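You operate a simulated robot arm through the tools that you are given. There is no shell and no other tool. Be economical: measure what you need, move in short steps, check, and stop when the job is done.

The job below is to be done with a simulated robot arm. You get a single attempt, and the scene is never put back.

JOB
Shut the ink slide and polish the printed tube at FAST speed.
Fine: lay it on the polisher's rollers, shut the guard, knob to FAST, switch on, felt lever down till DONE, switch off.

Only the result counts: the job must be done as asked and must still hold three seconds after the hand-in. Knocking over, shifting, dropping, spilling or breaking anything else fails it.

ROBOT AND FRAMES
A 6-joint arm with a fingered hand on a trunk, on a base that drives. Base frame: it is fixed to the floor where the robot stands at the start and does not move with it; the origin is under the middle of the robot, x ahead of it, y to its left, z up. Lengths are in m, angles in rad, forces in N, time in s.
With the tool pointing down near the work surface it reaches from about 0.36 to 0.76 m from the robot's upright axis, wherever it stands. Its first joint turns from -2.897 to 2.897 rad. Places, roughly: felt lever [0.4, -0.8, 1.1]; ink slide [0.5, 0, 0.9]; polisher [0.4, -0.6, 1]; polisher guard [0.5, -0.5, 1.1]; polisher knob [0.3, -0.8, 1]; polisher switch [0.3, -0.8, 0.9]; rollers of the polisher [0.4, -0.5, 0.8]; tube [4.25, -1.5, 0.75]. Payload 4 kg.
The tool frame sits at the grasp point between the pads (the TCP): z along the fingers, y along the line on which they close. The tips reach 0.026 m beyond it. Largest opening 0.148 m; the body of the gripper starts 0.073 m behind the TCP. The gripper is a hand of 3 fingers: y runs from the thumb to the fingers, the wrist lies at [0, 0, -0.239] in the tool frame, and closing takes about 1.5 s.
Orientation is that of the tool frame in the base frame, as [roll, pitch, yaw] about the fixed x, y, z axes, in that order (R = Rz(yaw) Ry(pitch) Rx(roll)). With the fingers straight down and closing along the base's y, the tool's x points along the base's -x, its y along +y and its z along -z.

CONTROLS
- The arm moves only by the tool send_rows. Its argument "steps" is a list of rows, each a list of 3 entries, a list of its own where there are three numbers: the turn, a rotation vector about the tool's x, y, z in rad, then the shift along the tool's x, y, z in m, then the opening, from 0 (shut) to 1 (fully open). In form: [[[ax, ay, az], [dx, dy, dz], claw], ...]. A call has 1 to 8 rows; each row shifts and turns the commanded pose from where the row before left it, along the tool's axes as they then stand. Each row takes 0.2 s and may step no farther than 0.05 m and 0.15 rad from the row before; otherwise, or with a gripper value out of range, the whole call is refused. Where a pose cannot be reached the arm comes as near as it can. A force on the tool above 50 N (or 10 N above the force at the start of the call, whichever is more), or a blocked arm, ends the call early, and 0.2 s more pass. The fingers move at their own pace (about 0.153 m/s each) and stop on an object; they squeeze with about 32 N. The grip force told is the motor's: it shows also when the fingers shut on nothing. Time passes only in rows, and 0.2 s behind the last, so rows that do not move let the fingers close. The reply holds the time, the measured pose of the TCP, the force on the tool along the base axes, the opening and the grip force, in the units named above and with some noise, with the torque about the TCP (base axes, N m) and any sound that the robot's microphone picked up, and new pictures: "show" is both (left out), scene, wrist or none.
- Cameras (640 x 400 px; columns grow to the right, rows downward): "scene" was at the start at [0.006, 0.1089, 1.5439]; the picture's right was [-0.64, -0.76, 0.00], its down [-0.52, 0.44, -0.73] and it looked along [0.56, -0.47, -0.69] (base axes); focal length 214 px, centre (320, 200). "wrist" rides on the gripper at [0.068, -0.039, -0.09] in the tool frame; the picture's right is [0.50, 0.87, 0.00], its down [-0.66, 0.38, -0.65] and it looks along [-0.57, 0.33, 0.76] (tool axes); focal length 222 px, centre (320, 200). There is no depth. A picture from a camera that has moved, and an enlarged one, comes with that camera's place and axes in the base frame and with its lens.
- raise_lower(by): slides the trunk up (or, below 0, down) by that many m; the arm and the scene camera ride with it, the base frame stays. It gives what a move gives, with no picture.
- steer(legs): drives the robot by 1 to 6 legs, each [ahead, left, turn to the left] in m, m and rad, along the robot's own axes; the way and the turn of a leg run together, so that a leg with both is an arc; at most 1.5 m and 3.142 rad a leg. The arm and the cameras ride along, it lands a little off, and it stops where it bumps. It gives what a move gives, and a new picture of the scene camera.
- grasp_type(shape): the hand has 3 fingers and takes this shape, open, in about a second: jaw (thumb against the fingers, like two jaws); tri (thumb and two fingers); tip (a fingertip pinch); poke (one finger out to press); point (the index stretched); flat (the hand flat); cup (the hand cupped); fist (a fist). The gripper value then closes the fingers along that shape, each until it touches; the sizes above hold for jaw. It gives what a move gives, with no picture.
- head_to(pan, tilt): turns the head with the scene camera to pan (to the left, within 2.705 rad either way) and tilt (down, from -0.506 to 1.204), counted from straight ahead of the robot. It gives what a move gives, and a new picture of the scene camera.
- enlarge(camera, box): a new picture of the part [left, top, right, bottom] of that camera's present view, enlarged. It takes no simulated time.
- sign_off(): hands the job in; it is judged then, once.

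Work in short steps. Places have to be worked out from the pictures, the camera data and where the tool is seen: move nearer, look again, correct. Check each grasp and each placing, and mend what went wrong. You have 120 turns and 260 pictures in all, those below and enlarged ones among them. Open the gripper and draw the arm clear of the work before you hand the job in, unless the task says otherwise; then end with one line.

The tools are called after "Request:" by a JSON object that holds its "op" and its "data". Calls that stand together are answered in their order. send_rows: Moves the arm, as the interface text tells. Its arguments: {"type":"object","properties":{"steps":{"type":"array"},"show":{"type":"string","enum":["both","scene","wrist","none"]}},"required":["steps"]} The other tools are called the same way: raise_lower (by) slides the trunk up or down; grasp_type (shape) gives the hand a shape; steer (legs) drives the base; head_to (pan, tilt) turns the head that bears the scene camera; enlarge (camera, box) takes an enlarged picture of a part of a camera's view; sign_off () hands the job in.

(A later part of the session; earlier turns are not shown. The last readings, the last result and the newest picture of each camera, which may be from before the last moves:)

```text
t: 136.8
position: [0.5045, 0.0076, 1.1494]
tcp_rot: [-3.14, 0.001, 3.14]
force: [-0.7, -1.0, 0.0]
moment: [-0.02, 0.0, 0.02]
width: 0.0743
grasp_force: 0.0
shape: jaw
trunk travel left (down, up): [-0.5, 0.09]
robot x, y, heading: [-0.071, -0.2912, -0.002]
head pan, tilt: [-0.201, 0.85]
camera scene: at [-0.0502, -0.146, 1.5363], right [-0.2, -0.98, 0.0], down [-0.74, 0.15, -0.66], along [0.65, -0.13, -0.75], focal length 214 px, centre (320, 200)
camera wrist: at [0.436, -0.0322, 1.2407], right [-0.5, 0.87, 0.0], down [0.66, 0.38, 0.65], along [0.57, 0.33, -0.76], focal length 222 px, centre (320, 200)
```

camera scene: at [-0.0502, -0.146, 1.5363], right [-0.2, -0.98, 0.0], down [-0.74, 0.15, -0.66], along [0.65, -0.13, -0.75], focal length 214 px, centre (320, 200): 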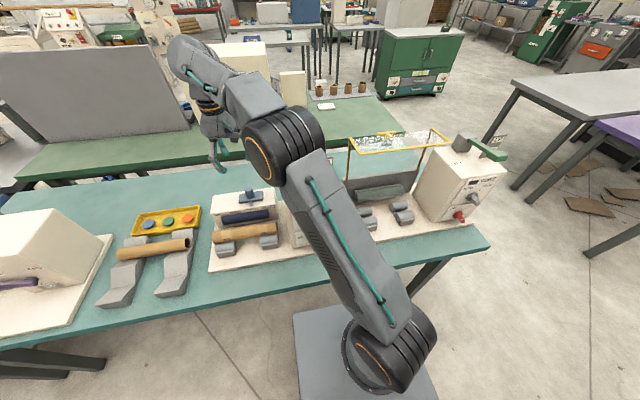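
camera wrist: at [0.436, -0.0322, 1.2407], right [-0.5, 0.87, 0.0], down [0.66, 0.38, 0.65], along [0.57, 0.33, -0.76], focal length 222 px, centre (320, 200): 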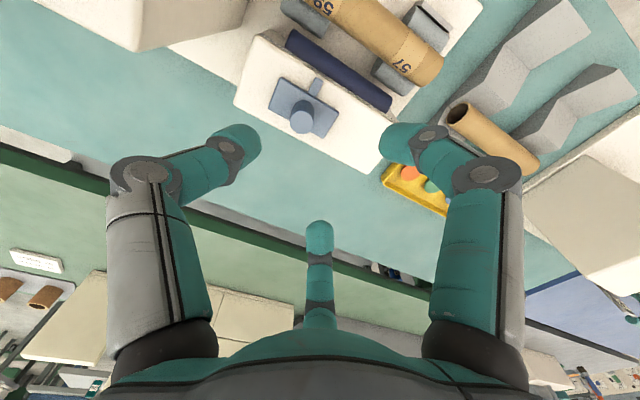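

The slide knob shows at ≈ (0.54, 0.005, 0.965) with the travel toward +y for SHUT. I come down around it with the thumb on its -y side.

Request:
{"op": "send_rows", "data": {"steps": [[[0, 0, 0], [-0.036, 0.013, 0], 0.6], [[0, 0, 0], [0, 0, 0.045], 0.6], [[0, 0, 0], [0, 0, 0.045], 0.6], [[0, 0, 0], [0, 0, 0.045], 0.6]], "show": "both"}}

```text
t: 137.8
position: [0.5408, 0.0183, 1.015]
tcp_rot: [-3.14, -0.001, -3.14]
force: [-0.4, 1.2, 0.3]
moment: [0.0, -0.01, 0.03]
width: 0.0885
grasp_force: 0.2
shape: jaw
trunk travel left (down, up): [-0.5, 0.09]
robot x, y, heading: [-0.071, -0.2898, -0.005]
head pan, tilt: [-0.201, 0.85]
camera scene: at [-0.05, -0.146, 1.5364], right [-0.2, -0.98, 0.0], down [-0.74, 0.15, -0.66], along [0.65, -0.13, -0.75], focal length 214 px, centre (320, 200)
camera wrist: at [0.4716, -0.0209, 1.1047], right [-0.5, 0.87, 0.0], down [0.66, 0.38, 0.65], along [0.57, 0.33, -0.76], focal length 222 px, centre (320, 200)
```

scene: 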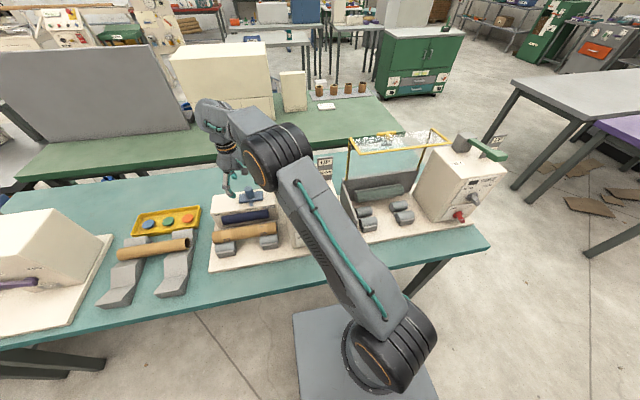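
wrist: 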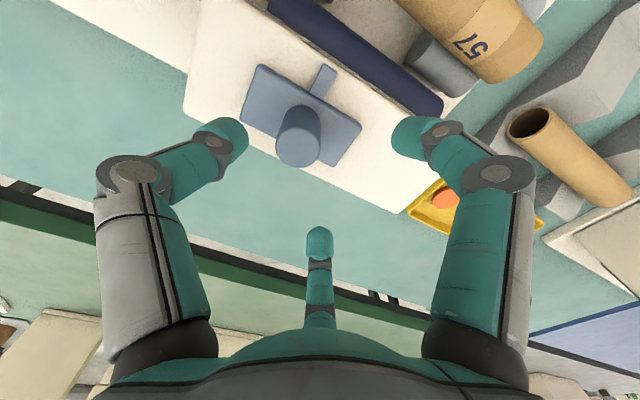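

Knob is at (0.543, 0.003). I go down 4 cm.

Request:
{"op": "send_rows", "data": {"steps": [[[0, 0, 0], [-0.002, 0, 0.02], 0.6], [[0, 0, 0], [0, 0, 0.018], 0.6]], "show": "wrist"}}

```text
t: 138.4
position: [0.541, 0.017, 0.9775]
tcp_rot: [-3.137, -0.001, -3.14]
force: [-0.6, 0.5, 0.8]
moment: [0.02, -0.01, -0.03]
width: 0.0885
grasp_force: 0.0
shape: jaw
trunk travel left (down, up): [-0.5, 0.09]
robot x, y, heading: [-0.0725, -0.2951, -0.004]
head pan, tilt: [-0.201, 0.85]
camera wrist: at [0.4734, -0.0217, 1.0674], right [-0.5, 0.87, 0.0], down [0.66, 0.38, 0.65], along [0.57, 0.33, -0.76], focal length 222 px, centre (320, 200)
```

wrist: 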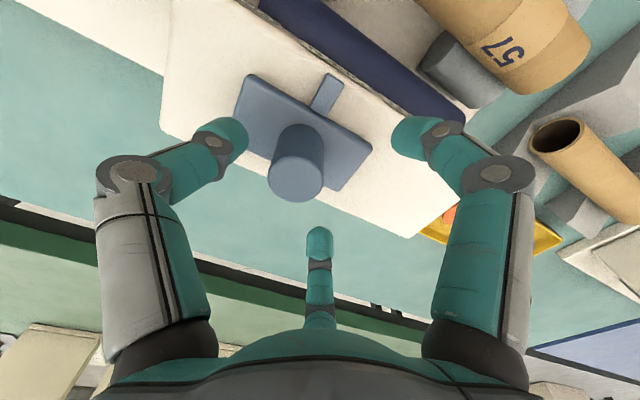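

The knob is between thumb and fingers; pushing +y with the thumb.

Request:
{"op": "send_rows", "data": {"steps": [[[0, 0, 0], [0, 0.015, 0], 0.6], [[0, 0, 0], [0, 0.015, 0], 0.6], [[0, 0, 0], [0, 0.015, 0], 0.6], [[0, 0, 0], [0, 0.01, 0], 0.6], [[0, 0, 0], [0, 0.01, 0], 0.6]], "show": "wrist"}}

```text
t: 139.6
position: [0.5418, 0.0831, 0.9765]
tcp_rot: [-3.138, 0.001, 3.141]
force: [-1.1, 0.1, 0.7]
moment: [0.0, -0.02, 0.02]
width: 0.0887
grasp_force: 0.1
shape: jaw
trunk travel left (down, up): [-0.5, 0.09]
robot x, y, heading: [-0.0695, -0.2921, 0.0]
head pan, tilt: [-0.201, 0.85]
camera wrist: at [0.4731, 0.0443, 1.0677], right [-0.5, 0.87, 0.0], down [0.66, 0.38, 0.65], along [0.57, 0.33, -0.76], focal length 222 px, centre (320, 200)
```

wrist: 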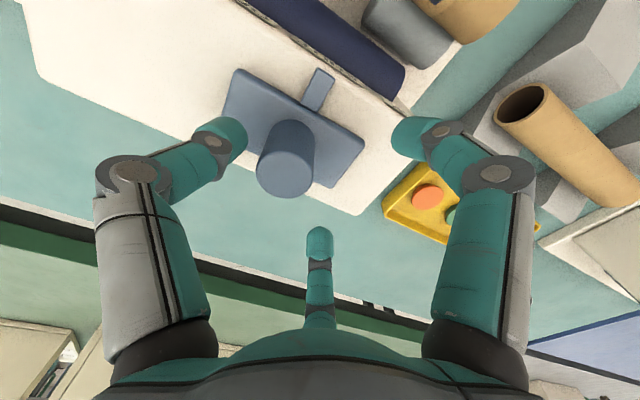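

The slide moved with the thumb. I check the flag from the scene camera.

Request:
{"op": "enlarge", "data": {"camera": "scene", "box": [190, 165, 310, 265]}}

Request:
{"op": "send_rows", "data": {"steps": [[[0, 0, 0], [0, 0.008, 0], 0.6], [[0, 0, 0], [0, 0.008, 0], 0.6]], "show": "wrist"}}

Request:
{"op": "enlarge", "data": {"camera": "scene", "box": [190, 165, 310, 265]}}

```text
4.00 times, centred on (250, 215) of scene
camera zoom: at [-0.0504, -0.146, 1.5364], right [-0.2, -0.98, 0.0], down [-0.74, 0.15, -0.66], along [0.65, -0.13, -0.75], focal length 858 px, centre (600, 140)
```

zoom: 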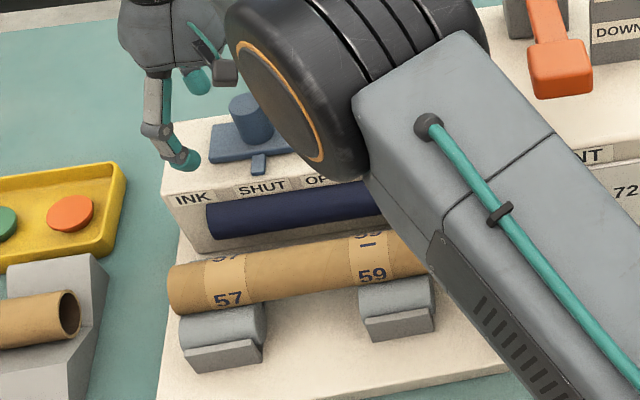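

```text
t: 140.2
position: [0.5414, 0.0972, 0.9771]
tcp_rot: [-3.141, 0.001, 3.141]
force: [-0.2, -3.1, 0.2]
moment: [-0.04, -0.01, 0.01]
width: 0.0919
grasp_force: 0.1
shape: jaw
trunk travel left (down, up): [-0.5, 0.09]
robot x, y, heading: [-0.071, -0.2906, -0.005]
head pan, tilt: [-0.201, 0.85]
camera wrist: at [0.4736, 0.0588, 1.0674], right [-0.5, 0.87, 0.0], down [0.66, 0.38, 0.65], along [0.57, 0.32, -0.76], focal length 222 px, centre (320, 200)
```

wrist: 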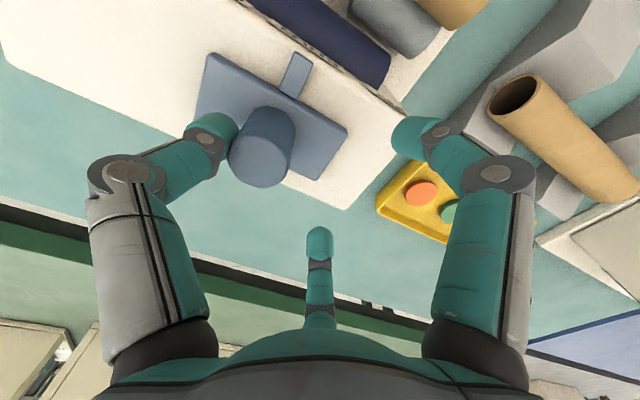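

```text
4.00 times, centred on (250, 215) of scene
camera zoom: at [-0.0504, -0.1467, 1.5365], right [-0.2, -0.98, 0.0], down [-0.74, 0.15, -0.66], along [0.65, -0.13, -0.75], focal length 858 px, centre (600, 140)
```

zoom: 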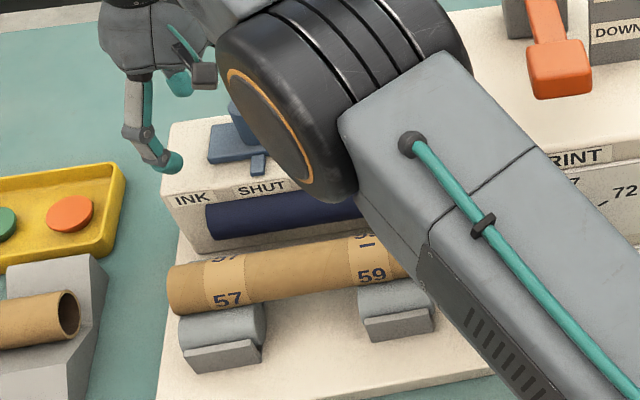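

The slide stopped at SHUT (thumb yields, -3 N). I back off, rise, and check the status label.

Request:
{"op": "send_rows", "data": {"steps": [[[0, 0, 0], [0, -0.02, 0], 0.6], [[0, 0, 0], [0, 0, -0.05], 0.6], [[0, 0, 0], [0, 0, -0.05], 0.6], [[0, 0, 0], [0, 0, -0.05], 0.6], [[0, 0, 0], [0.03, 0.04, 0], 0.6], [[0, 0, 0], [0.03, 0.04, 0], 0.6]], "show": "both"}}

Request:
{"op": "enlarge", "data": {"camera": "wrist", "box": [160, 0, 460, 190]}}

```text
t: 141.6
position: [0.4668, 0.1395, 1.1061]
tcp_rot: [3.142, 0.002, -3.14]
force: [0.2, -0.2, 0.6]
moment: [-0.03, 0.01, 0.0]
width: 0.0886
grasp_force: 0.0
shape: jaw
out of reach, approached as far as the arm can: row 4, 6
trunk travel left (down, up): [-0.5, 0.09]
robot x, y, heading: [-0.0694, -0.2976, -0.006]
head pan, tilt: [-0.201, 0.85]
camera scene: at [-0.0501, -0.1457, 1.5363], right [-0.2, -0.98, 0.0], down [-0.74, 0.15, -0.66], along [0.65, -0.13, -0.75], focal length 214 px, centre (320, 200)
camera wrist: at [0.3976, 0.101, 1.1968], right [-0.5, 0.87, 0.0], down [0.65, 0.38, 0.65], along [0.57, 0.33, -0.76], focal length 222 px, centre (320, 200)
```

scene: 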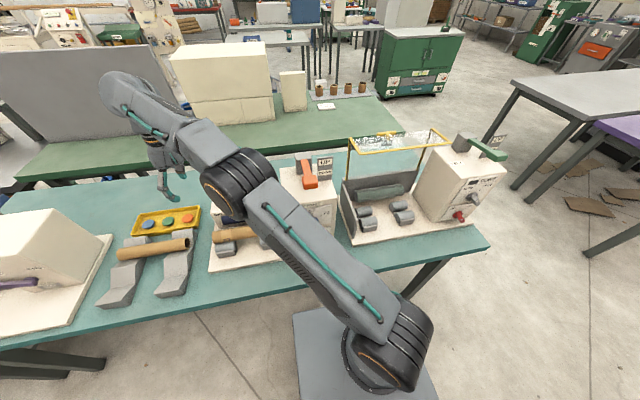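
wrist: 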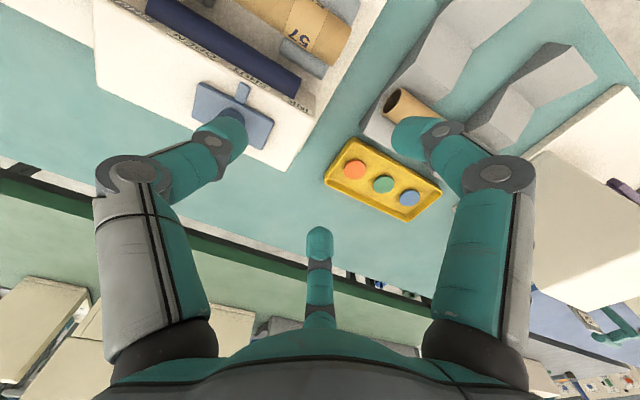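

```text
2.11 times, centred on (310, 95) of wrist
camera zoom: at [0.3976, 0.101, 1.1968], right [-0.5, 0.87, 0.0], down [0.65, 0.38, 0.65], along [0.57, 0.33, -0.76], focal length 468 px, centre (341, 421)
```

zoom: 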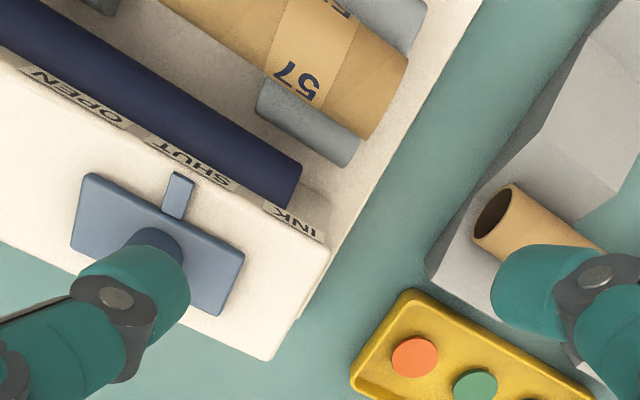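

SHUT is confirmed by the pointer. Now I turn the hand +90° about its axis so it closes across the tube (thumb toward me).

Request:
{"op": "send_rows", "data": {"steps": [[[0, 0, 0.14], [0, 0, 0], 0.6], [[0, 0, 0.14], [0, 0, 0], 0.6], [[0, 0, 0.14], [0, 0, 0], 0.6], [[0, 0, 0.14], [0, 0, 0], 0.6], [[0, 0, 0.14], [0, 0, 0], 0.6], [[0, 0, 0.14], [0, 0, 0], 0.6], [[0, 0, 0.14], [0, 0, 0], 0.6], [[0, 0, 0.14], [0, 0, 0], 0.6]], "show": "none"}}

Request:
{"op": "send_rows", "data": {"steps": [[[0, 0, 0.15], [0, 0, 0], 0.6], [[0, 0, 0.15], [0, 0, 0], 0.6], [[0, 0, 0.15], [0, 0, 0], 0.6]], "show": "both"}}

```text
t: 143.1
position: [0.4574, -0.0694, 0.9718]
tcp_rot: [3.069, -0.058, 2.287]
force: [-2.8, 25.7, -1.3]
moment: [-0.81, -0.01, -1.27]
width: 0.083
grasp_force: 0.0
shape: jaw
out of reach, approached as far as the arm can: row 1, 2, 3, 4, 5, 6, 7
trunk travel left (down, up): [-0.5, 0.09]
robot x, y, heading: [-0.0674, -0.2902, 0.001]
head pan, tilt: [-0.201, 0.85]
stopped in row 7: the force on the tool passed its limit at 82 N (the readings are from after the stop); the commanded pose is now the measured one
```

```text
t: 143.4
position: [0.4579, -0.0684, 0.9709]
tcp_rot: [3.051, -0.066, 2.262]
force: [1.1, 23.2, 4.8]
moment: [-1.45, 0.2, -0.56]
width: 0.0866
grasp_force: 0.1
shape: jaw
out of reach, approached as far as the arm can: row 1
trunk travel left (down, up): [-0.5, 0.09]
robot x, y, heading: [-0.0715, -0.2902, 0.002]
head pan, tilt: [-0.201, 0.85]
stopped in row 1: the force on the tool passed its limit at 80 N (the readings are from after the stop); the commanded pose is now the measured one
camera scene: at [-0.0513, -0.1418, 1.5361], right [-0.2, -0.98, 0.0], down [-0.74, 0.15, -0.66], along [0.65, -0.13, -0.75], focal length 214 px, centre (320, 200)
camera wrist: at [0.3821, -0.0514, 1.0627], right [0.35, 0.93, 0.11], down [0.69, -0.34, 0.64], along [0.63, -0.15, -0.76], focal length 222 px, centre (320, 200)
```

scene: 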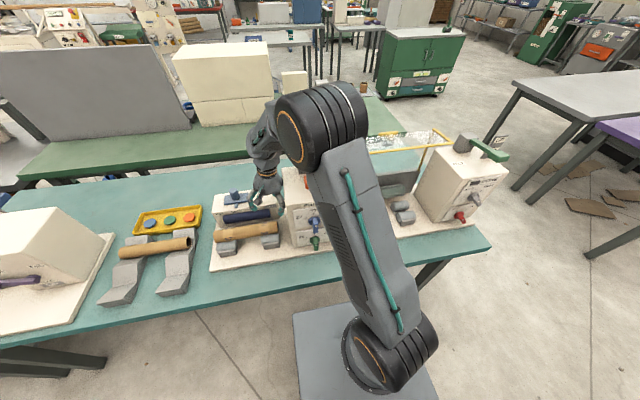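
wrist: 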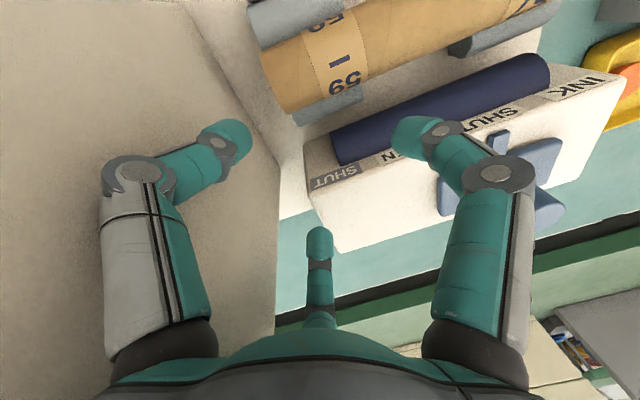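

The turn ran the wrist to a limit and the hand drifted into the printer's block (flag happily reads SHUT). I ease off +y a little, then rise straight up.

Request:
{"op": "send_rows", "data": {"steps": [[[0, 0, 0], [0.009, 0.008, 0], 0.6], [[0, 0, 0], [0, 0, -0.03], 0.6], [[0, 0, 0], [0.008, 0.006, -0.04], 0.6], [[0, 0, 0], [0, 0, -0.05], 0.6], [[0, 0, 0], [0, 0, -0.05], 0.6]], "show": "both"}}

```text
t: 144.1
position: [0.4561, -0.0692, 0.9912]
tcp_rot: [3.046, -0.078, 2.268]
force: [1.4, 19.8, 2.7]
moment: [-1.07, 0.08, -0.67]
width: 0.084
grasp_force: 0.1
shape: jaw
out of reach, approached as far as the arm can: row 1, 2, 3
trunk travel left (down, up): [-0.5, 0.09]
robot x, y, heading: [-0.0716, -0.2912, 0.006]
head pan, tilt: [-0.201, 0.85]
stopped in row 3: the force on the tool passed its limit at 55 N (the readings are from after the stop); the commanded pose is now the measured one
camera scene: at [-0.0508, -0.1417, 1.5362], right [-0.19, -0.98, 0.0], down [-0.74, 0.14, -0.66], along [0.65, -0.13, -0.75], focal length 214 px, centre (320, 200)
camera wrist: at [0.38, -0.0532, 1.0821], right [0.34, 0.93, 0.12], down [0.69, -0.34, 0.63], along [0.63, -0.13, -0.76], focal length 222 px, centre (320, 200)
```

scene: 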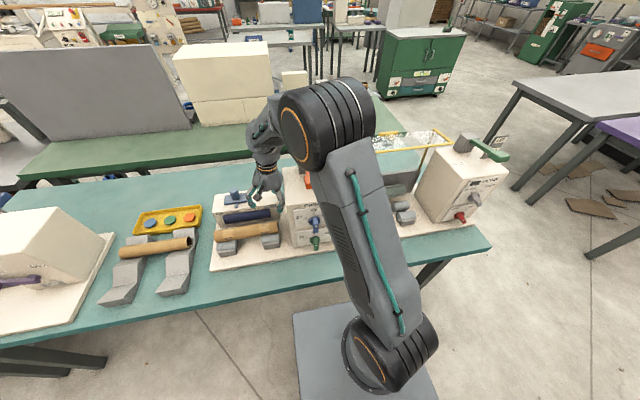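
wrist: 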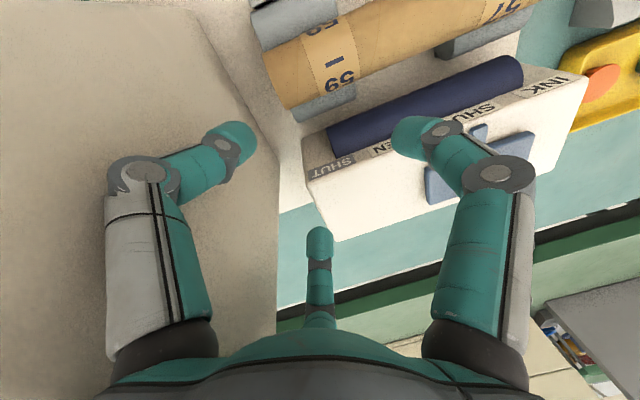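

The wrist is at a joint limit. I close the fingers somewhat to free the thumb from the block, and turn back while moving +y.

Request:
{"op": "send_rows", "data": {"steps": [[[0, 0, -0.05], [0, 0, 0], 0.2], [[0, 0, -0.1], [0.01, 0.01, 0], 0.2], [[0, 0, -0.1], [0.008, 0.012, 0], 0.2]], "show": "wrist"}}

```text
t: 144.9
position: [0.4591, -0.0456, 0.9939]
tcp_rot: [3.03, -0.052, 2.518]
force: [-0.3, 0.7, -0.4]
moment: [0.0, -0.03, 0.0]
width: 0.03
grasp_force: 0.0
shape: jaw
trunk travel left (down, up): [-0.5, 0.09]
robot x, y, heading: [-0.0697, -0.2897, 0.001]
head pan, tilt: [-0.201, 0.85]
camera wrist: at [0.3785, -0.0491, 1.0833], right [0.1, 0.99, 0.12], down [0.74, -0.16, 0.66], along [0.67, 0.02, -0.74], focal length 222 px, centre (320, 200)
```

wrist: 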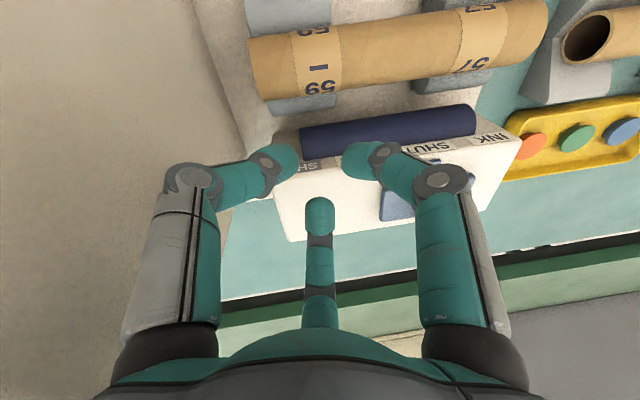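

Free again. I rise, level the hand, and turn the other way.

Request:
{"op": "send_rows", "data": {"steps": [[[0, 0, 0], [0.0, 0.0, -0.05], 0.3], [[0, 0, 0], [0, 0, -0.05], 0.3], [[0, 0, -0.14], [0, 0, -0.02], 0.3], [[0, 0, -0.14], [0, 0, 0], 0.3], [[0, 0, -0.14], [0, 0, 0], 0.3], [[0, 0, -0.14], [0, 0, 0], 0.3], [[0, 0, -0.14], [0, 0, 0], 0.3]], "show": "both"}}

```text
t: 146.5
position: [0.4557, -0.0598, 1.1132]
tcp_rot: [3.022, 0.033, -3.069]
force: [-0.2, 0.0, 0.1]
moment: [0.01, 0.02, 0.01]
width: 0.0437
grasp_force: 0.0
shape: jaw
trunk travel left (down, up): [-0.5, 0.09]
robot x, y, heading: [-0.0719, -0.2913, 0.003]
head pan, tilt: [-0.201, 0.85]
camera scene: at [-0.0511, -0.145, 1.5364], right [-0.2, -0.98, 0.0], down [-0.74, 0.15, -0.66], along [0.65, -0.13, -0.75], focal length 214 px, centre (320, 200)
camera wrist: at [0.3887, -0.1146, 1.1965], right [-0.56, 0.82, 0.09], down [0.61, 0.34, 0.72], along [0.56, 0.46, -0.69], focal length 222 px, centre (320, 200)
```

scene: 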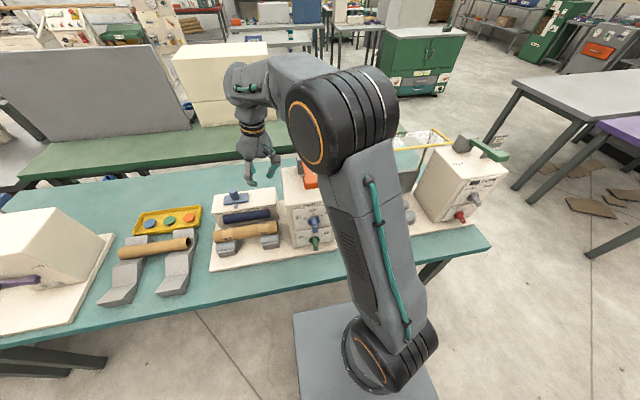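
wrist: 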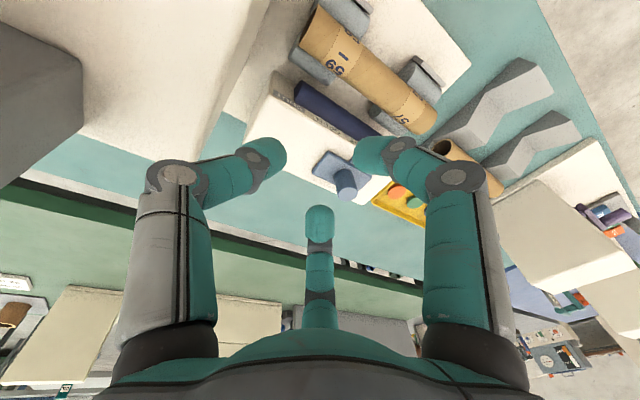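

Level the hand, step +y away from the print block, then continue turning.

Request:
{"op": "send_rows", "data": {"steps": [[[0.118, 0.033, 0], [0, 0, 0], 0.4], [[0, 0, 0], [0, 0.045, 0], 0.4], [[0, 0, 0], [0.02, 0.045, 0], 0.4], [[0, 0, -0.15], [0.02, 0, 0], 0.4], [[0, 0, -0.15], [0, 0, 0], 0.4], [[0, 0, -0.15], [0, 0, 0], 0.4], [[0, 0, -0.15], [0, 0, 0], 0.4], [[0, 0, -0.15], [0, 0, 0], 0.4]], "show": "none"}}

Request:
{"op": "send_rows", "data": {"steps": [[[0, 0, -0.15], [0, 0, 0], 0.5], [[0, 0, -0.15], [0, 0, 0], 0.5], [[0, 0, -0.15], [0, 0, 0], 0.5], [[0, 0, -0.15], [0, 0, 0], 0.5], [[0, 0, -0.15], [0, 0, 0], 0.5]], "show": "both"}}

```text
t: 148.3
position: [0.41, 0.028, 1.1142]
tcp_rot: [3.14, 0.0, -2.316]
force: [-0.1, 0.6, 0.7]
moment: [0.0, -0.01, -0.01]
width: 0.0588
grasp_force: 0.2
shape: jaw
trunk travel left (down, up): [-0.5, 0.09]
robot x, y, heading: [-0.0694, -0.2906, 0.007]
head pan, tilt: [-0.201, 0.85]
```

```text
t: 149.5
position: [0.4091, 0.0257, 1.1145]
tcp_rot: [3.139, 0.002, -1.568]
force: [0.5, -1.4, 0.3]
moment: [0.0, -0.02, 0.02]
width: 0.0734
grasp_force: 0.0
shape: jaw
trunk travel left (down, up): [-0.5, 0.09]
robot x, y, heading: [-0.0718, -0.2912, 0.005]
head pan, tilt: [-0.201, 0.85]
camera scene: at [-0.0511, -0.145, 1.5364], right [-0.2, -0.98, 0.0], down [-0.74, 0.15, -0.66], along [0.65, -0.13, -0.75], focal length 214 px, centre (320, 200)
camera wrist: at [0.4477, -0.0411, 1.2038], right [-0.86, -0.5, 0.0], down [-0.38, 0.65, 0.66], along [-0.33, 0.57, -0.76], focal length 222 px, centre (320, 200)
```

scene: 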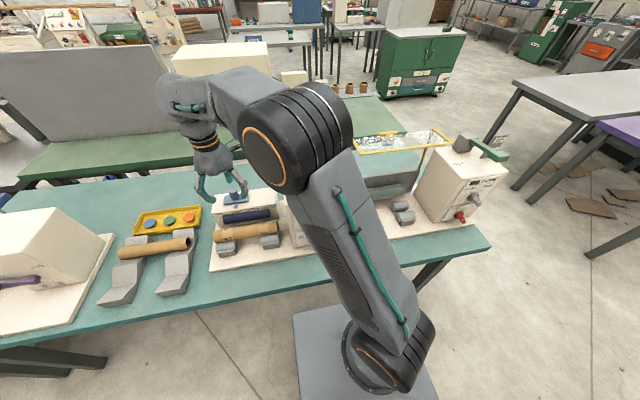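
wrist: 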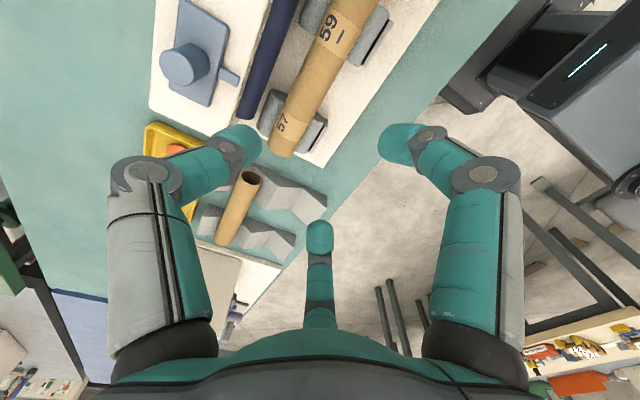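

Tube axis is at x≈0.418, and there's roughly 3 cm between it and the ink roller. I go down to 0.95 with an opening of ~6 cm and look.

Request:
{"op": "send_rows", "data": {"steps": [[[0, 0, 0], [-0.008, -0.006, 0.04], 0.42], [[0, 0, 0], [0, 0, 0.045], 0.42], [[0, 0, 0], [0, 0, 0.045], 0.42], [[0, 0, 0], [0, 0, 0.03], 0.42]], "show": "both"}}

Request:
{"op": "enlarge", "data": {"camera": "scene", "box": [180, 150, 320, 260]}}

```text
t: 150.5
position: [0.4154, 0.0352, 0.9528]
tcp_rot: [3.141, 0.002, -1.568]
force: [-0.8, 0.6, -0.3]
moment: [-0.01, 0.0, -0.03]
width: 0.0626
grasp_force: 0.0
shape: jaw
trunk travel left (down, up): [-0.5, 0.09]
robot x, y, heading: [-0.0702, -0.2942, 0.002]
head pan, tilt: [-0.201, 0.85]
camera scene: at [-0.0509, -0.1449, 1.5364], right [-0.2, -0.98, 0.0], down [-0.74, 0.15, -0.66], along [0.65, -0.13, -0.75], focal length 214 px, centre (320, 200)
camera wrist: at [0.4534, -0.0327, 1.0437], right [-0.86, -0.5, 0.0], down [-0.38, 0.65, 0.65], along [-0.33, 0.57, -0.76], focal length 222 px, centre (320, 200)
```

scene: 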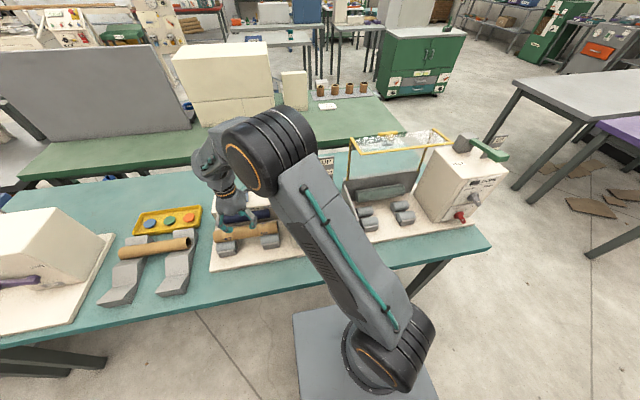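
wrist: 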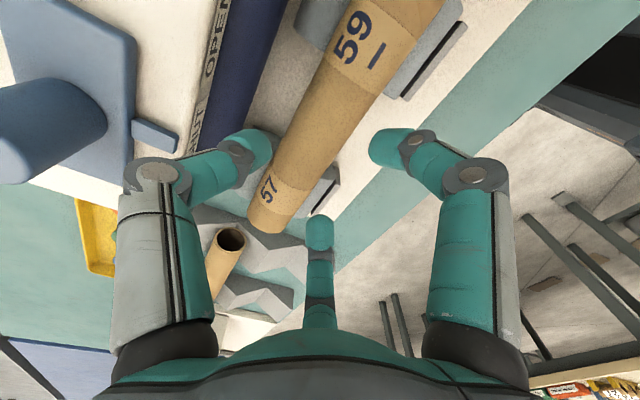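

```text
3.64 times, centred on (250, 205) of scene
camera zoom: at [-0.0509, -0.1449, 1.5364], right [-0.2, -0.98, 0.0], down [-0.74, 0.15, -0.66], along [0.65, -0.13, -0.75], focal length 780 px, centre (574, 182)
```

zoom: 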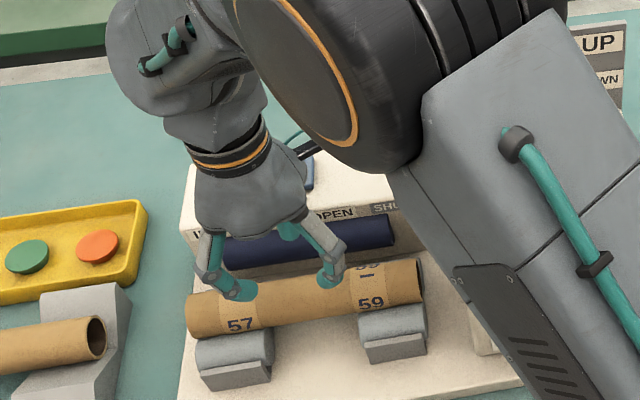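

Tube axis ≈ x 0.414, matching the TCP. I go down to about z 0.905.

Request:
{"op": "send_rows", "data": {"steps": [[[0, 0, 0], [0, 0, 0.025], 0.42], [[0, 0, 0], [0, 0, 0.022], 0.42]], "show": "wrist"}}

Request:
{"op": "enlarge", "data": {"camera": "scene", "box": [180, 150, 320, 260]}}

```text
t: 151.1
position: [0.4181, 0.0386, 0.9107]
tcp_rot: [3.124, 0.012, -1.569]
force: [-5.2, 0.7, 3.7]
moment: [-0.03, 0.25, 0.01]
width: 0.0641
grasp_force: 0.0
shape: jaw
out of reach, approached as far as the arm can: row 2
trunk travel left (down, up): [-0.5, 0.09]
robot x, y, heading: [-0.068, -0.2919, 0.009]
head pan, tilt: [-0.201, 0.85]
camera wrist: at [0.4578, -0.0302, 1.0007], right [-0.87, -0.5, 0.01], down [-0.37, 0.65, 0.67], along [-0.34, 0.57, -0.74], focal length 222 px, centre (320, 200)
```

wrist: 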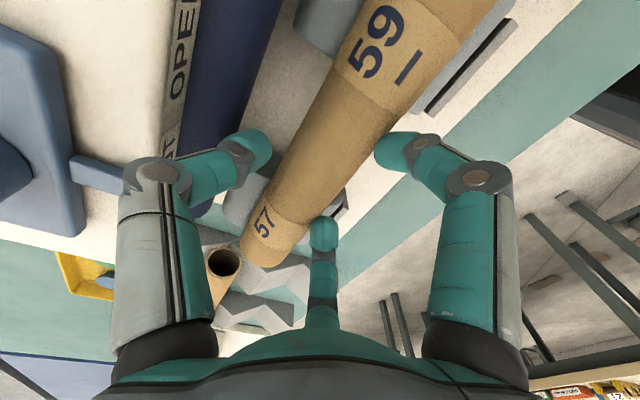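

```text
3.64 times, centred on (250, 205) of scene
camera zoom: at [-0.0521, -0.1451, 1.5366], right [-0.2, -0.98, 0.0], down [-0.74, 0.15, -0.66], along [0.65, -0.13, -0.75], focal length 780 px, centre (574, 182)
```

zoom: 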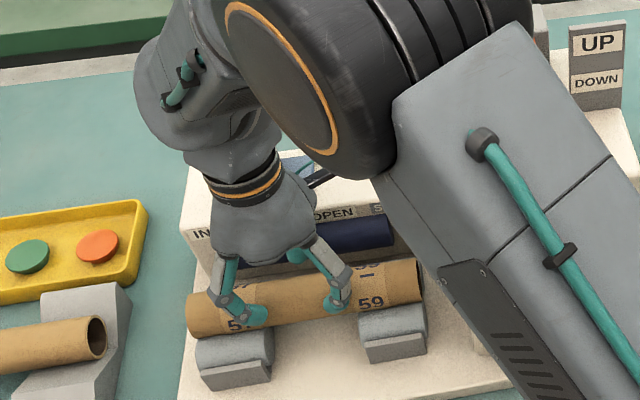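

The arm says the last bit is out of reach with some sideways force, and the elbow hangs over the printer block. I rise and drive the base left for a better posture.

Request:
{"op": "send_rows", "data": {"steps": [[[0, 0, 0], [0, 0, -0.04], 0.42], [[0, 0, 0], [0, 0, -0.05], 0.42], [[0, 0, 0], [0, 0, -0.05], 0.42]], "show": "none"}}

Request:
{"op": "steer", "data": {"legs": [[0, 0.3, 0]]}}

```text
t: 151.9
position: [0.419, 0.0386, 1.0517]
tcp_rot: [-3.141, 0.002, -1.57]
force: [-0.5, 0.3, 0.5]
moment: [-0.02, 0.03, 0.0]
width: 0.0626
grasp_force: 0.1
shape: jaw
trunk travel left (down, up): [-0.5, 0.09]
robot x, y, heading: [-0.0722, -0.2924, 0.001]
head pan, tilt: [-0.201, 0.85]
```

```text
t: 153.9
position: [0.4164, 0.3362, 1.0503]
tcp_rot: [3.141, 0.002, -1.568]
force: [-0.4, 1.1, 0.3]
moment: [0.0, 0.03, 0.01]
width: 0.0623
grasp_force: 0.1
shape: jaw
trunk travel left (down, up): [-0.5, 0.09]
robot x, y, heading: [-0.0717, 0.0082, 0.007]
head pan, tilt: [-0.201, 0.85]
camera scene: at [-0.0526, 0.1516, 1.5364], right [-0.19, -0.98, 0.0], down [-0.74, 0.15, -0.66], along [0.65, -0.13, -0.75], focal length 214 px, centre (320, 200)
```

scene: 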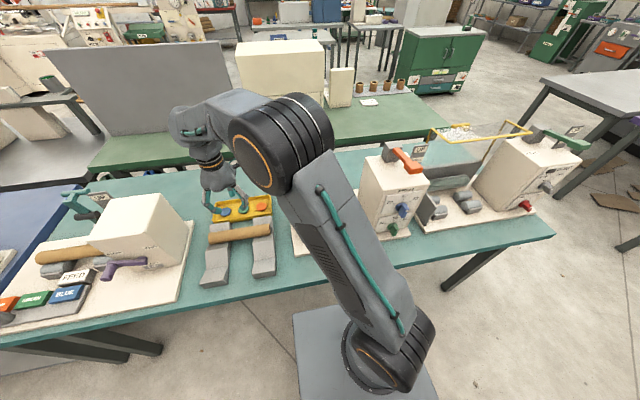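

Bring the hand back over the tube (−y by 0.30).

Request:
{"op": "send_rows", "data": {"steps": [[[0, 0, 0], [0.05, 0, 0], 0.42], [[0, 0, 0], [0.05, 0, 0], 0.42], [[0, 0, 0], [0.05, 0, 0], 0.42], [[0, 0, 0], [0.05, 0, 0], 0.42], [[0, 0, 0], [0.05, 0, 0], 0.42], [[0, 0, 0], [0.05, 0, 0.02], 0.42]], "show": "both"}}

```text
refused: row 6 steps farther than a row can; nothing moved
```

Request:
{"op": "send_rows", "data": {"steps": [[[0, 0, 0], [0.05, 0, 0], 0.42], [[0, 0, 0], [0.05, 0, 0], 0.42], [[0, 0, 0], [0.05, 0, 0], 0.42], [[0, 0, 0], [0.05, 0, 0], 0.42], [[0, 0, 0], [0.05, 0, 0], 0.42], [[0, 0, 0], [0.05, 0, 0], 0.42]], "show": "both"}}

```text
t: 155.3
position: [0.4174, 0.0351, 1.051]
tcp_rot: [3.141, 0.002, -1.569]
force: [-0.5, -0.8, -0.4]
moment: [0.01, -0.01, 0.04]
width: 0.0624
grasp_force: 0.1
shape: jaw
trunk travel left (down, up): [-0.5, 0.09]
robot x, y, heading: [-0.0726, 0.0037, 0.003]
head pan, tilt: [-0.201, 0.85]
camera scene: at [-0.0527, 0.1513, 1.5364], right [-0.19, -0.98, 0.0], down [-0.74, 0.15, -0.66], along [0.65, -0.13, -0.75], focal length 214 px, centre (320, 200)
camera wrist: at [0.4558, -0.0325, 1.1414], right [-0.86, -0.5, 0.0], down [-0.38, 0.65, 0.65], along [-0.33, 0.57, -0.76], focal length 222 px, centre (320, 200)
```

scene: 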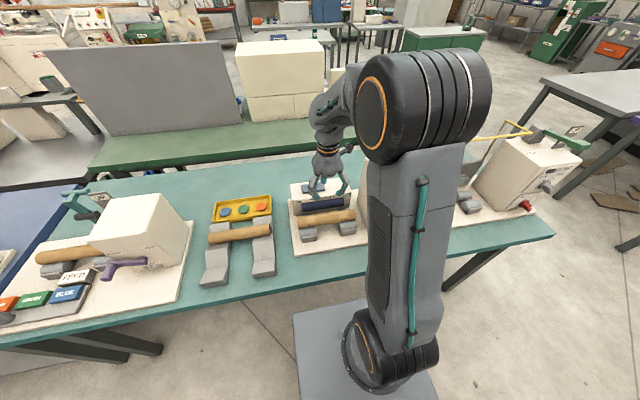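
wrist: 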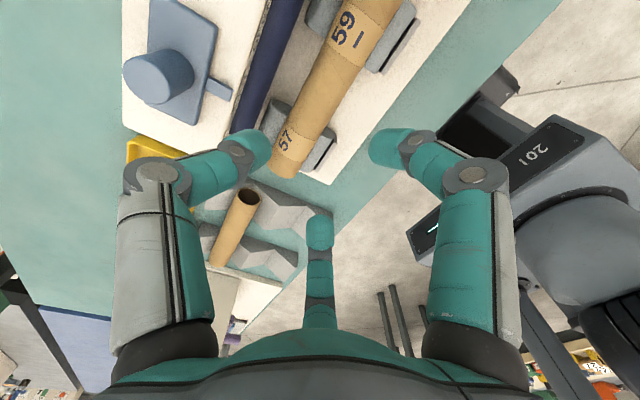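

Descend again, checking forces.

Request:
{"op": "send_rows", "data": {"steps": [[[0, 0, 0], [0, 0.003, 0.049], 0.4], [[0, 0, 0], [0, 0, 0.05], 0.4], [[0, 0, 0], [0, 0, 0.025], 0.4], [[0, 0, 0], [0, 0, 0.02], 0.4]], "show": "both"}}

Request:
{"op": "enlarge", "data": {"camera": "scene", "box": [270, 150, 410, 260]}}

```text
t: 156.3
position: [0.4338, 0.0374, 0.9347]
tcp_rot: [3.129, 0.047, -1.568]
force: [-0.1, -1.0, 0.1]
moment: [-0.02, 0.0, 0.04]
width: 0.0594
grasp_force: 0.1
shape: jaw
out of reach, approached as far as the arm can: row 1, 2, 3, 4
trunk travel left (down, up): [-0.5, 0.09]
robot x, y, heading: [-0.0706, 0.0058, 0.009]
head pan, tilt: [-0.201, 0.85]
camera scene: at [-0.0518, 0.1514, 1.5364], right [-0.19, -0.98, 0.0], down [-0.74, 0.15, -0.66], along [0.65, -0.13, -0.75], focal length 214 px, centre (320, 200)
camera wrist: at [0.4736, -0.0346, 1.0222], right [-0.87, -0.5, -0.01], down [-0.37, 0.62, 0.69], along [-0.34, 0.6, -0.73], focal length 222 px, centre (320, 200)
```

scene: 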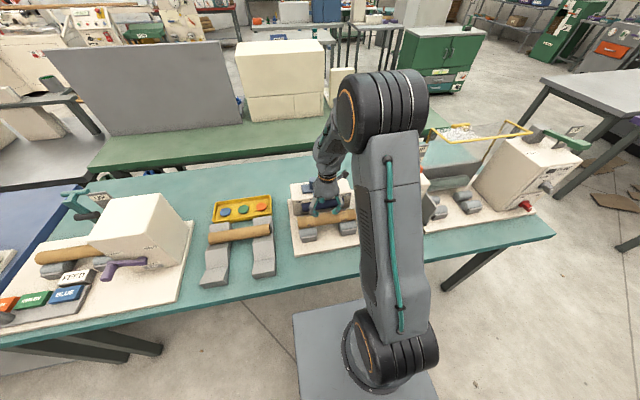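
wrist: 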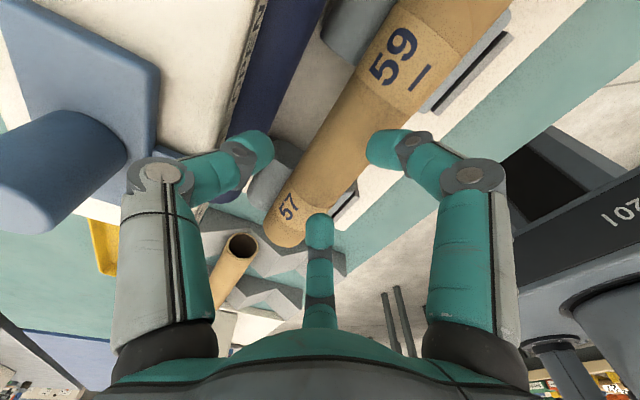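

```text
3.64 times, centred on (340, 205) of scene
camera zoom: at [-0.0518, 0.1514, 1.5364], right [-0.19, -0.98, 0.0], down [-0.74, 0.15, -0.66], along [0.65, -0.13, -0.75], focal length 780 px, centre (247, 182)
```

zoom: 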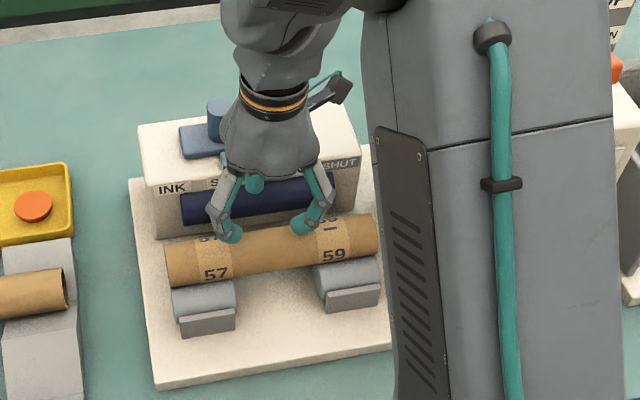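

The arm is too folded this close. I rise, and back the base off by 0.17 m for more reach distance.

Request:
{"op": "send_rows", "data": {"steps": [[[0, 0, 0], [0, 0, -0.05], 0.4], [[0, 0, 0], [0, 0, -0.05], 0.4]], "show": "none"}}

Request:
{"op": "steer", "data": {"legs": [[-0.17, 0, 0]]}}

```text
t: 156.9
position: [0.4348, 0.0365, 1.0396]
tcp_rot: [3.14, 0.002, -1.569]
force: [-0.6, 0.4, -0.6]
moment: [-0.01, -0.04, -0.01]
width: 0.0595
grasp_force: 0.0
shape: jaw
out of reach, approached as far as the arm can: row 1
trunk travel left (down, up): [-0.5, 0.09]
robot x, y, heading: [-0.0683, 0.0013, 0.004]
head pan, tilt: [-0.201, 0.85]
```

```text
t: 158.3
position: [0.2664, 0.0357, 1.0405]
tcp_rot: [3.14, 0.0, -1.568]
force: [0.8, 0.7, 0.3]
moment: [0.01, 0.0, 0.0]
width: 0.0596
grasp_force: 0.2
shape: jaw
trunk travel left (down, up): [-0.5, 0.09]
robot x, y, heading: [-0.2415, 0.0034, -0.0]
head pan, tilt: [-0.201, 0.85]
camera scene: at [-0.2223, 0.1505, 1.5364], right [-0.2, -0.98, 0.0], down [-0.74, 0.15, -0.66], along [0.65, -0.13, -0.75], focal length 214 px, centre (320, 200)
```

scene: 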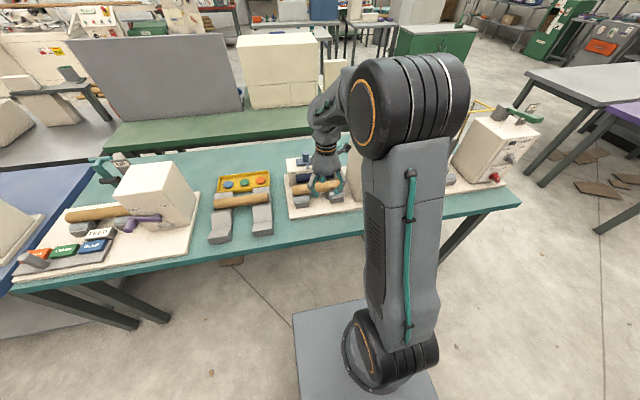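

Now bring the hand forward 0.149 m over the tube at the same height, then down in steps.

Request:
{"op": "send_rows", "data": {"steps": [[[0, 0, 0], [0, -0.05, 0], 0.4], [[0, 0, 0], [0, -0.05, 0], 0.4], [[0, 0, 0], [0.001, -0.048, 0], 0.4], [[0, 0, 0], [0, 0, 0.045], 0.4], [[0, 0, 0], [0, 0, 0.045], 0.4]], "show": "wrist"}}

```text
t: 159.6
position: [0.4133, 0.0344, 0.9505]
tcp_rot: [3.141, 0.003, -1.568]
force: [-0.9, 0.2, 0.1]
moment: [0.03, -0.04, -0.01]
width: 0.0591
grasp_force: 0.0
shape: jaw
trunk travel left (down, up): [-0.5, 0.09]
robot x, y, heading: [-0.2377, 0.0072, 0.006]
head pan, tilt: [-0.201, 0.85]
camera wrist: at [0.4523, -0.0331, 1.0408], right [-0.87, -0.5, 0.0], down [-0.38, 0.65, 0.65], along [-0.33, 0.57, -0.76], focal length 222 px, centre (320, 200)
```

wrist: 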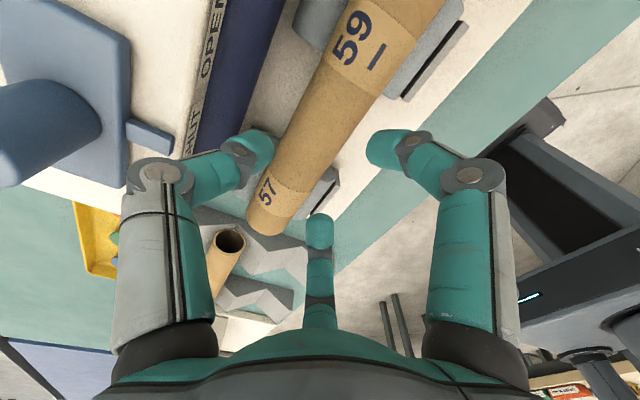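

Well aligned. Down another 4.5 cm.

Request:
{"op": "send_rows", "data": {"steps": [[[0, 0, 0], [0, -0.001, 0.025], 0.41], [[0, 0, 0], [0, 0, 0.02], 0.41], [[0, 0, 0], [0, 0, 0.005], 0.41]], "show": "wrist"}}

Request:
{"op": "enlarge", "data": {"camera": "scene", "box": [250, 130, 390, 230]}}

```text
t: 160.3
position: [0.4152, 0.0341, 0.9014]
tcp_rot: [-3.14, 0.002, -1.569]
force: [-7.3, 0.6, 12.1]
moment: [-0.01, 0.36, 0.01]
width: 0.063
grasp_force: 0.1
shape: jaw
trunk travel left (down, up): [-0.5, 0.09]
robot x, y, heading: [-0.2389, 0.0044, 0.005]
head pan, tilt: [-0.201, 0.85]
camera wrist: at [0.4529, -0.0333, 0.992], right [-0.86, -0.5, 0.0], down [-0.38, 0.65, 0.65], along [-0.33, 0.57, -0.76], focal length 222 px, centre (320, 200)
```

wrist: 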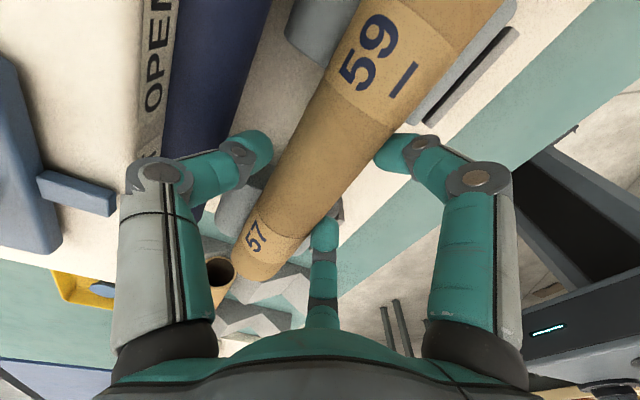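

```text
4.00 times, centred on (320, 180) of scene
camera zoom: at [-0.2239, 0.1505, 1.5367], right [-0.2, -0.98, 0.0], down [-0.74, 0.15, -0.66], along [0.65, -0.13, -0.75], focal length 858 px, centre (320, 280)
```

zoom: 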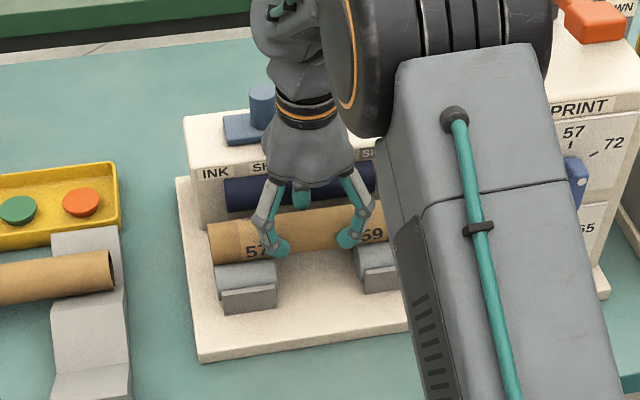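

The fingertips seem to touch the roller stands lightly. I lift 4 mm and close on the tube.

Request:
{"op": "send_rows", "data": {"steps": [[[0, 0, 0], [0, 0, -0.004], 0.41], [[0, 0, 0], [0, 0, 0], 0.0], [[0, 0, 0], [0, 0, 0], 0.0], [[0, 0, 0], [0, 0, 0], 0.0], [[0, 0, 0], [0, 0, 0], 0.0], [[0, 0, 0], [0, 0, 0], 0.0]], "show": "wrist"}}

Request:
{"op": "enlarge", "data": {"camera": "scene", "box": [250, 130, 390, 230]}}

```text
t: 161.8
position: [0.4145, 0.0342, 0.905]
tcp_rot: [-3.138, 0.002, -1.571]
force: [-0.3, 0.9, 19.8]
moment: [0.01, 0.04, 0.02]
width: 0.0293
grasp_force: 32.4
shape: jaw
trunk travel left (down, up): [-0.5, 0.09]
robot x, y, heading: [-0.2413, -0.0013, 0.005]
head pan, tilt: [-0.201, 0.85]
camera wrist: at [0.4533, -0.0334, 0.9962], right [-0.87, -0.5, 0.0], down [-0.38, 0.65, 0.65], along [-0.33, 0.57, -0.76], focal length 222 px, centre (320, 200)
```

wrist: 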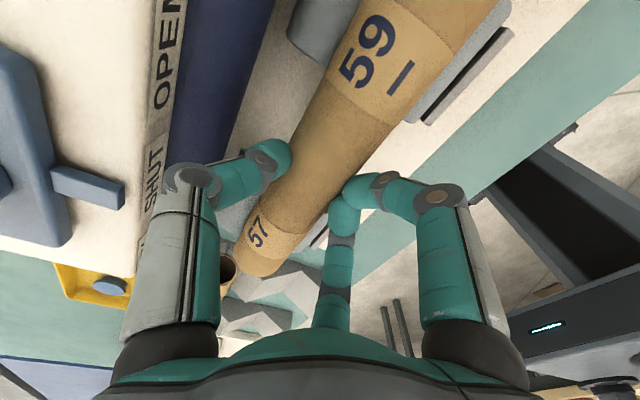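

```text
4.00 times, centred on (320, 180) of scene
camera zoom: at [-0.2236, 0.1505, 1.5366], right [-0.2, -0.98, 0.0], down [-0.74, 0.15, -0.66], along [0.65, -0.13, -0.75], focal length 858 px, centre (320, 280)
```

zoom: 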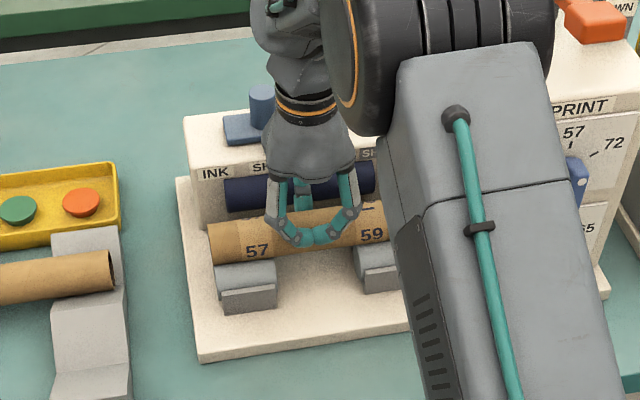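

Grip reads 32 N at 29 mm. I lift 2 cm to see whether it holds.

Request:
{"op": "send_rows", "data": {"steps": [[[0, 0, 0], [0, 0, -0.01], 0.0], [[0, 0, 0], [0, 0, -0.015], 0.0]], "show": "wrist"}}

Request:
{"op": "enlarge", "data": {"camera": "scene", "box": [250, 130, 390, 230]}}

```text
t: 162.3
position: [0.4156, 0.0346, 0.9283]
tcp_rot: [-3.141, 0.002, -1.57]
force: [0.1, 0.0, -0.9]
moment: [0.0, -0.04, -0.01]
width: 0.0285
grasp_force: 32.3
shape: jaw
trunk travel left (down, up): [-0.5, 0.09]
robot x, y, heading: [-0.2432, 0.0043, 0.005]
head pan, tilt: [-0.201, 0.85]
camera wrist: at [0.454, -0.0333, 1.0184], right [-0.86, -0.5, 0.0], down [-0.38, 0.65, 0.66], along [-0.33, 0.57, -0.76], focal length 222 px, centre (320, 200)
```

wrist: 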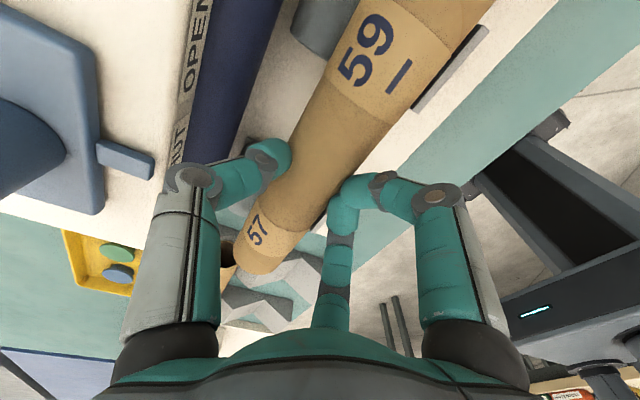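

```text
4.00 times, centred on (320, 180) of scene
camera zoom: at [-0.2219, 0.1506, 1.5362], right [-0.2, -0.98, 0.0], down [-0.74, 0.15, -0.66], along [0.65, -0.13, -0.75], focal length 858 px, centre (320, 280)
```

zoom: 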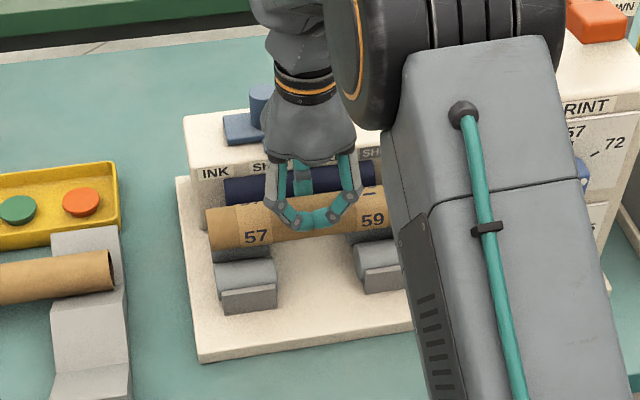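

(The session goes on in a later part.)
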